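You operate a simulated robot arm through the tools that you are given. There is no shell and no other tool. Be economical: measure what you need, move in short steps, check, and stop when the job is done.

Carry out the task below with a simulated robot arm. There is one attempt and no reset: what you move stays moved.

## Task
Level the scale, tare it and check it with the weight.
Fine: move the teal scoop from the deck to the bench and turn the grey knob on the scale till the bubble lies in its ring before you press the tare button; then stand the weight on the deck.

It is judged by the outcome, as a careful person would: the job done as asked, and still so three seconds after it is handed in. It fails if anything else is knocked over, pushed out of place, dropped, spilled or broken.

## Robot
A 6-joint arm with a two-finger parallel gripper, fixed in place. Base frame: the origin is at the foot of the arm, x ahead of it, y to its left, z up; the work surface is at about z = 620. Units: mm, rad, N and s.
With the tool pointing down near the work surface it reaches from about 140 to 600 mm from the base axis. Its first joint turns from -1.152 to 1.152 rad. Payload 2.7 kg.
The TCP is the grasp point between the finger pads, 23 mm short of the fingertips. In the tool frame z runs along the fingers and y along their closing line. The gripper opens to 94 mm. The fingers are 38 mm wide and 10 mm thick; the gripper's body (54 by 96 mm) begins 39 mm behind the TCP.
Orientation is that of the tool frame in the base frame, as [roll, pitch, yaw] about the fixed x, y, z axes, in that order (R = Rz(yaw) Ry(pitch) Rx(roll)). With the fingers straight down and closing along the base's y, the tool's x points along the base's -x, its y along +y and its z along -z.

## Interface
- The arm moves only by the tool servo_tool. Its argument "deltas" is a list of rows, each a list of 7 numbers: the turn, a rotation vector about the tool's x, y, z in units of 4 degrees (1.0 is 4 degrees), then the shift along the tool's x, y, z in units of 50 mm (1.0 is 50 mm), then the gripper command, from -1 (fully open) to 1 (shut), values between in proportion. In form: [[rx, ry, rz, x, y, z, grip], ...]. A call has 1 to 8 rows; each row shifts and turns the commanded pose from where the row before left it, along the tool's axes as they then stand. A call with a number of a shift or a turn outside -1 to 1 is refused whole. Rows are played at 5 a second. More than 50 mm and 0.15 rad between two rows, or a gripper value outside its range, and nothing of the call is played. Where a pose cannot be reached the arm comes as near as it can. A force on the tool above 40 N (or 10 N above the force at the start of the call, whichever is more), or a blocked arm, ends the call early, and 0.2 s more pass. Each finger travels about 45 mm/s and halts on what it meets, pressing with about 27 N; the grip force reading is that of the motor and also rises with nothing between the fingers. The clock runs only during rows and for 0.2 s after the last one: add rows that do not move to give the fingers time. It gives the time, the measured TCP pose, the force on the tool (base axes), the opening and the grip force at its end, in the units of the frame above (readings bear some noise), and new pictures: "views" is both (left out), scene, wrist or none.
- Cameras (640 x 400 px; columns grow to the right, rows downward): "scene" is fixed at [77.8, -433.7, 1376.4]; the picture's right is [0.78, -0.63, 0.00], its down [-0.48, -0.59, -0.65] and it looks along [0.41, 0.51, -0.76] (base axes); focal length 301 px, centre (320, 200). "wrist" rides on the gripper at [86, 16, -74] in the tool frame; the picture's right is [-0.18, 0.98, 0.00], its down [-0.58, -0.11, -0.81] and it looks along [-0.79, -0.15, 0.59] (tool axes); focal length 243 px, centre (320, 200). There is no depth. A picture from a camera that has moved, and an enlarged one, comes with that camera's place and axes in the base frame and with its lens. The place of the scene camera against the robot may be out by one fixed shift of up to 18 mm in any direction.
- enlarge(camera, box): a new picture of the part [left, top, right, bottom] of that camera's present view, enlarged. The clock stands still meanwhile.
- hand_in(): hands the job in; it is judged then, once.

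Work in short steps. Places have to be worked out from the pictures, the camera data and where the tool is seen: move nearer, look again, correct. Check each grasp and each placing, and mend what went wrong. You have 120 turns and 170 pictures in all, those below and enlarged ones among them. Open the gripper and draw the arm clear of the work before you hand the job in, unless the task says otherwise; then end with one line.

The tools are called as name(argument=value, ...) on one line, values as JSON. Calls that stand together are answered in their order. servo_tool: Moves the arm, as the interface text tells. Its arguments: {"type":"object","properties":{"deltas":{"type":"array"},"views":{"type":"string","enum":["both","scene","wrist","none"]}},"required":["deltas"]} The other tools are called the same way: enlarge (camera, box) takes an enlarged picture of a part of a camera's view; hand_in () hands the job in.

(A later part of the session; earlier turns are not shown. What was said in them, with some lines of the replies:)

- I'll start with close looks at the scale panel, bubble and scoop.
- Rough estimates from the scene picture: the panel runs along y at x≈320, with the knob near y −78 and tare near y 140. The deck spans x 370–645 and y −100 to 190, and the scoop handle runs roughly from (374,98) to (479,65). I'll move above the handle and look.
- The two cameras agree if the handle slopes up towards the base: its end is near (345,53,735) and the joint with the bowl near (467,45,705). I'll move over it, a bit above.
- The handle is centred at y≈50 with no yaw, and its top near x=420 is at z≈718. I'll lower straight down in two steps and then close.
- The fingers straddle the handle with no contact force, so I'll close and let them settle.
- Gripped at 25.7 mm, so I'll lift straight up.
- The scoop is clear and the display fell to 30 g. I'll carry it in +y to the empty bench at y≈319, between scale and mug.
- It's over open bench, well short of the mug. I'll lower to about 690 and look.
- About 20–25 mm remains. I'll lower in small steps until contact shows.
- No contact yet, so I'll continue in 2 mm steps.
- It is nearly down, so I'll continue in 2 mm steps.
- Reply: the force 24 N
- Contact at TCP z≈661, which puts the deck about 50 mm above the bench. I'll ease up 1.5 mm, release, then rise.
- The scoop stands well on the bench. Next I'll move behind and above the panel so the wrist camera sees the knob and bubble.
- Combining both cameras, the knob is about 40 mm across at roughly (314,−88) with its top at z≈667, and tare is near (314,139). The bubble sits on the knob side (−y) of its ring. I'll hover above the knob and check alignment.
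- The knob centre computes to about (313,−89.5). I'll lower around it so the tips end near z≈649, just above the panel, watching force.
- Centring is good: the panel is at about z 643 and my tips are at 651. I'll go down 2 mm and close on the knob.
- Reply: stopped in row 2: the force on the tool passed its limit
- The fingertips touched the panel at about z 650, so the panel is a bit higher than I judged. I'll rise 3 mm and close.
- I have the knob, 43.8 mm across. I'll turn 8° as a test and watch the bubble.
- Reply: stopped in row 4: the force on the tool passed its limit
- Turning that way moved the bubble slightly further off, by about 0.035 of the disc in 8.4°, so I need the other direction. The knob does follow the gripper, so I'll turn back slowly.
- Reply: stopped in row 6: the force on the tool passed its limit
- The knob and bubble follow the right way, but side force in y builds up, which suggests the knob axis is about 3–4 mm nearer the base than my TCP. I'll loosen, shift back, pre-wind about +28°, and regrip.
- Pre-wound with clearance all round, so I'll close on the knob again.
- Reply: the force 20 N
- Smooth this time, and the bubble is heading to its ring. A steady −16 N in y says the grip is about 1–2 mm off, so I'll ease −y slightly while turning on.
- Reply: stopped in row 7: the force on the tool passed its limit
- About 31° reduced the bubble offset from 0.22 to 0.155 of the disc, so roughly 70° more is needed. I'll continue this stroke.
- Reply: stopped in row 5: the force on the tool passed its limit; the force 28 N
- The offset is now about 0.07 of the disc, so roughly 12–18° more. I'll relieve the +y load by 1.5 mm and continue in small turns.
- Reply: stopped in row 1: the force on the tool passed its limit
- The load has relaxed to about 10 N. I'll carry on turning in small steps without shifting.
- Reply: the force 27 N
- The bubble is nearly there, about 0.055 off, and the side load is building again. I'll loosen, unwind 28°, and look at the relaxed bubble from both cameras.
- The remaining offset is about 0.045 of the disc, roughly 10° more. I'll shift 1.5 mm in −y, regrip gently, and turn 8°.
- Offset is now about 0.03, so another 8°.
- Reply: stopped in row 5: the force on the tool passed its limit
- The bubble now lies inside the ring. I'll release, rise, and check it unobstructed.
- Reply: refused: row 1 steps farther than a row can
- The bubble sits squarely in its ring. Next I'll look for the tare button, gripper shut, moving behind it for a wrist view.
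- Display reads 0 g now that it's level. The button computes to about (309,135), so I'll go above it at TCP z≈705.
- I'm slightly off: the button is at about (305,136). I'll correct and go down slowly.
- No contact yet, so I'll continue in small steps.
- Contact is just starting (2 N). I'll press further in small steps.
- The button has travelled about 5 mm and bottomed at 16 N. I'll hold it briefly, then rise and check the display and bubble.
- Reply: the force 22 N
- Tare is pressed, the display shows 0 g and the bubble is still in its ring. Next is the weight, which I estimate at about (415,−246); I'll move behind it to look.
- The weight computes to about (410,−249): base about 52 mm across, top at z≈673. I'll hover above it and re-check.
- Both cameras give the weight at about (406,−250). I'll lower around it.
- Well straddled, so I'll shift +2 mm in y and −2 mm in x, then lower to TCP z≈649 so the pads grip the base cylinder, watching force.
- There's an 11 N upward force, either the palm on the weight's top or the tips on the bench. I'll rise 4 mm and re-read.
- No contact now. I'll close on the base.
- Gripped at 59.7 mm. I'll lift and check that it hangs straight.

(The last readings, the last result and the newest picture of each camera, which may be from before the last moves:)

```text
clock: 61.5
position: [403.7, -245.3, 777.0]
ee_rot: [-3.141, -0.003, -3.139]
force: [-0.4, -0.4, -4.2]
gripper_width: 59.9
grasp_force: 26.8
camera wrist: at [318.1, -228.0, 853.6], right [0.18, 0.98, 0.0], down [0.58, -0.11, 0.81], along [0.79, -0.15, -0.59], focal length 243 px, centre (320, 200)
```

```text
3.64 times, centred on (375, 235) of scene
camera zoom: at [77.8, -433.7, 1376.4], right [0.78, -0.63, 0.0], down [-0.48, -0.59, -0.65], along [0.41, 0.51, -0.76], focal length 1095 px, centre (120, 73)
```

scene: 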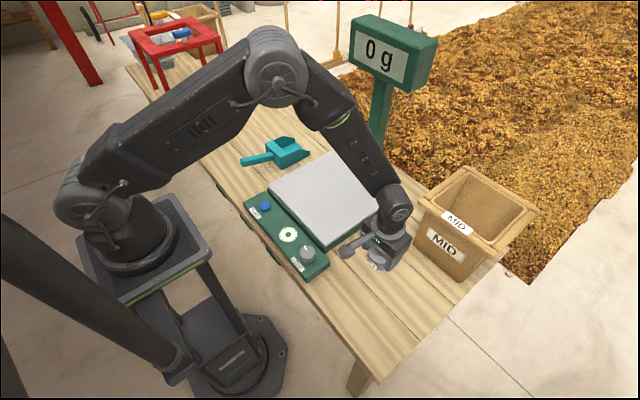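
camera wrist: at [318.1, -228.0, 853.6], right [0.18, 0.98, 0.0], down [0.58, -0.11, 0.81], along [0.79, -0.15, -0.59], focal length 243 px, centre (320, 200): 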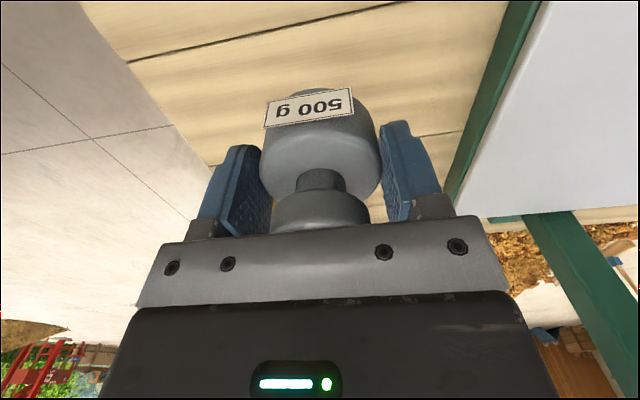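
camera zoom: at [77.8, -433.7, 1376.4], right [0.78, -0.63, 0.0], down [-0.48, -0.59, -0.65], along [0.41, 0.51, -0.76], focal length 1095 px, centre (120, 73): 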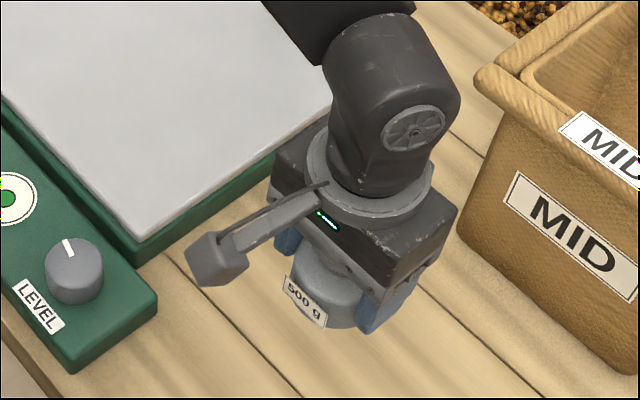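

Held straight and 5 N heavy, as expected for 500 g. I'll carry it over the middle of the deck at about (480,40).

servo_tool(deltas=[[0, 0, 0, -0.1, 0.5, 0, 1], [0, 0, 0, -0.22, 0.85, 0, 1], [0, 0, 0, -0.24, 0.9, 0, 1], [0, 0, 0, -0.24, 0.9, 0, 1], [0, 0, 0, -0.24, 0.9, 0, 1], [0, 0, 0, -0.24, 0.9, 0, 1], [0, 0, 0, -0.22, 0.75, 0, 1], [0, 0, 0, 0, 0, 0, 1]], views="none")

servo_tool(deltas=[[0, 0, 0, 0, 0, 0.4, 1], [0, 0, 0, 0, 0, 0.5, 1], [0, 0, 0, 0, 0, 0.3, 1], [0, 0, 0, 0, 0, 0, 1]])

```text
clock: 63.3
position: [477.0, 38.6, 779.2]
ee_rot: [-3.141, -0.003, -3.139]
force: [1.0, -0.7, -5.4]
gripper_width: 59.5
grasp_force: 27.0
```

```text
clock: 64.3
position: [477.7, 39.1, 718.4]
ee_rot: [3.141, 0.0, -3.139]
force: [0.8, -0.7, -4.8]
gripper_width: 59.5
grasp_force: 26.7
camera wrist: at [391.5, 56.4, 794.9], right [0.18, 0.98, 0.0], down [0.58, -0.11, 0.81], along [0.79, -0.15, -0.59], focal length 243 px, centre (320, 200)
```

scene: 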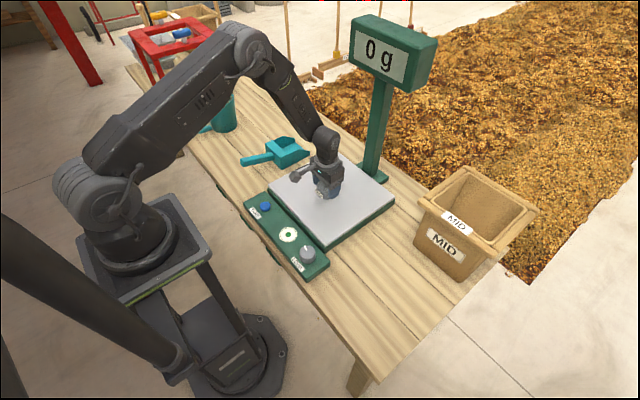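
wrist: 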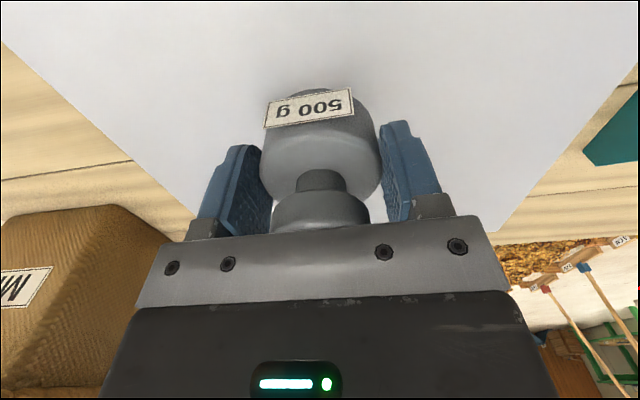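

Touchdown is expected at TCP z≈703. I'll lower 11 mm, then in small steps.

servo_tool(deltas=[[0, 0, 0, 0, 0, 0.14, 1], [0, 0, 0, 0, 0, 0.08, 1], [0, 0, 0, 0, 0, 0, 1]], views="none")

servo_tool(deltas=[[0, 0, 0, 0, 0, 0.04, 1], [0, 0, 0, 0, 0, 0, 1]], views="none")

servo_tool(deltas=[[0, 0, 0, 0, 0, 0.03, 1], [0, 0, 0, 0, 0, 0, 1]], views="scene")

```text
clock: 65.1
position: [476.6, 37.7, 707.3]
ee_rot: [-3.141, 0.001, -3.139]
force: [-0.6, -0.5, -5.1]
gripper_width: 59.6
grasp_force: 27.5
```

```text
clock: 65.7
position: [476.9, 38.2, 705.3]
ee_rot: [3.141, 0.0, -3.141]
force: [-0.7, 0.0, -4.1]
gripper_width: 59.8
grasp_force: 27.1
```

```text
clock: 66.3
position: [477.9, 37.5, 703.2]
ee_rot: [3.142, 0.0, -3.139]
force: [1.0, 0.7, -4.9]
gripper_width: 59.5
grasp_force: 26.9
```

scene: 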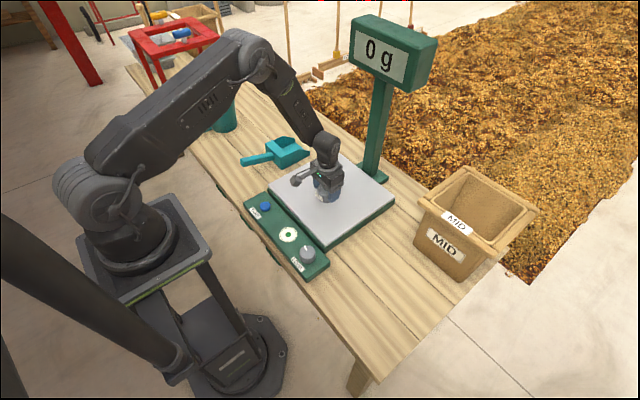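

Still hanging at −5 N, so I'll continue in 1 mm steps.

servo_tool(deltas=[[0, 0, 0, 0, 0, 0.025, 1], [0, 0, 0, 0, 0, 0, 1]], views="none")

servo_tool(deltas=[[0, 0, 0, 0, 0, 0.02, 1], [0, 0, 0, 0, 0, 0, 1]], views="scene")

```text
clock: 66.9
position: [477.4, 38.0, 702.5]
ee_rot: [-3.141, 0.0, 3.142]
force: [0.7, 1.2, -3.0]
gripper_width: 59.7
grasp_force: 27.0
```

```text
clock: 67.5
position: [476.8, 37.3, 702.3]
ee_rot: [-3.141, 0.0, -3.139]
force: [-9.8, -0.4, 23.0]
gripper_width: 59.6
grasp_force: 26.5
```

scene: 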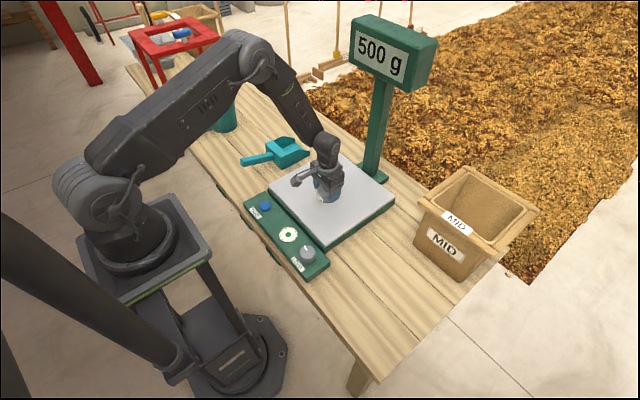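

The weight is on the deck (+23 N), and the display shows 500 g. I'll ease up 1 mm, open, and rise straight up.

servo_tool(deltas=[[0, 0, 0, 0, 0, -0.02, 1], [0, 0, 0, 0, 0, 0, -1], [0, 0, 0, 0, 0, 0, -1], [0, 0, 0, 0, 0, 0, -1], [0, 0, 0, 0, 0, 0, -1]], views="none")

servo_tool(deltas=[[0, 0, 0, 0, 0, -0.3, -1], [0, 0, 0, 0, 0, -0.7, -1], [0, 0, 0, 0, 0, -1, -1], [0, 0, 0, 0, 0, -1, -1], [0, 0, 0, 0.7, 0.3, 0, -1], [0, 0, 0, 0.9, 0.3, 0, -1], [0, 0, 0, 0.9, 0.3, 0, -1], [0, 0, 0, 0, 0, 0, -1]])

enlarge(camera="scene", box=[230, 120, 400, 290])

```text
clock: 68.7
position: [476.9, 38.3, 703.0]
ee_rot: [-3.141, 0.0, -3.139]
force: [0.0, 0.3, -0.6]
gripper_width: 93.9
grasp_force: 0.1
```

```text
clock: 70.5
position: [351.9, 82.4, 855.7]
ee_rot: [3.141, 0.002, -3.138]
force: [0.2, -0.1, -0.5]
gripper_width: 94.1
grasp_force: 0.2
camera wrist: at [266.1, 99.0, 931.4], right [0.18, 0.98, 0.0], down [0.58, -0.11, 0.81], along [0.79, -0.15, -0.59], focal length 243 px, centre (320, 200)
```

scene: 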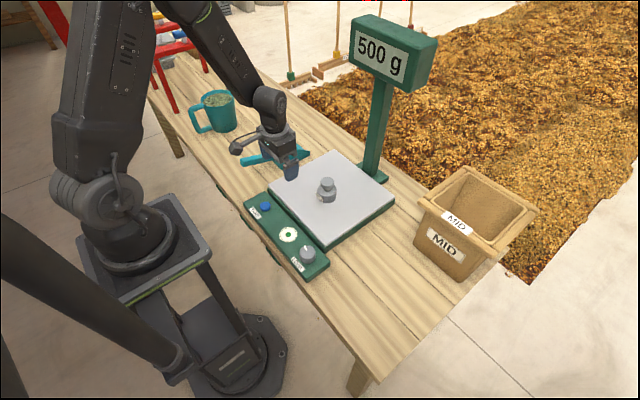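
wrist: 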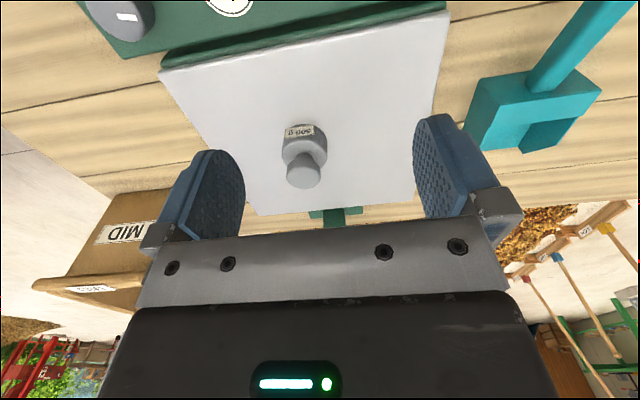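

```text
2.35 times, centred on (315, 205) of scene
camera zoom: at [77.8, -433.7, 1376.4], right [0.78, -0.63, 0.0], down [-0.48, -0.59, -0.65], along [0.41, 0.51, -0.76], focal length 709 px, centre (332, 188)
```

zoom: 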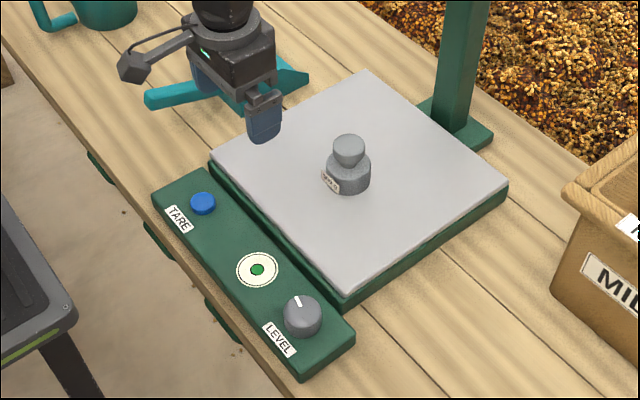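

The weight stands on the deck and the display reads 500 g. The bubble is in its ring, the scoop is on the bench, and the arm is clear with the gripper open, so I'm handing in.

hand_in()

```text
The job is handed in.
```

The scale is level and tared, with the teal scoop moved to the bench. The weight now stands on the deck, the display reads 500 g, and the job is handed in.
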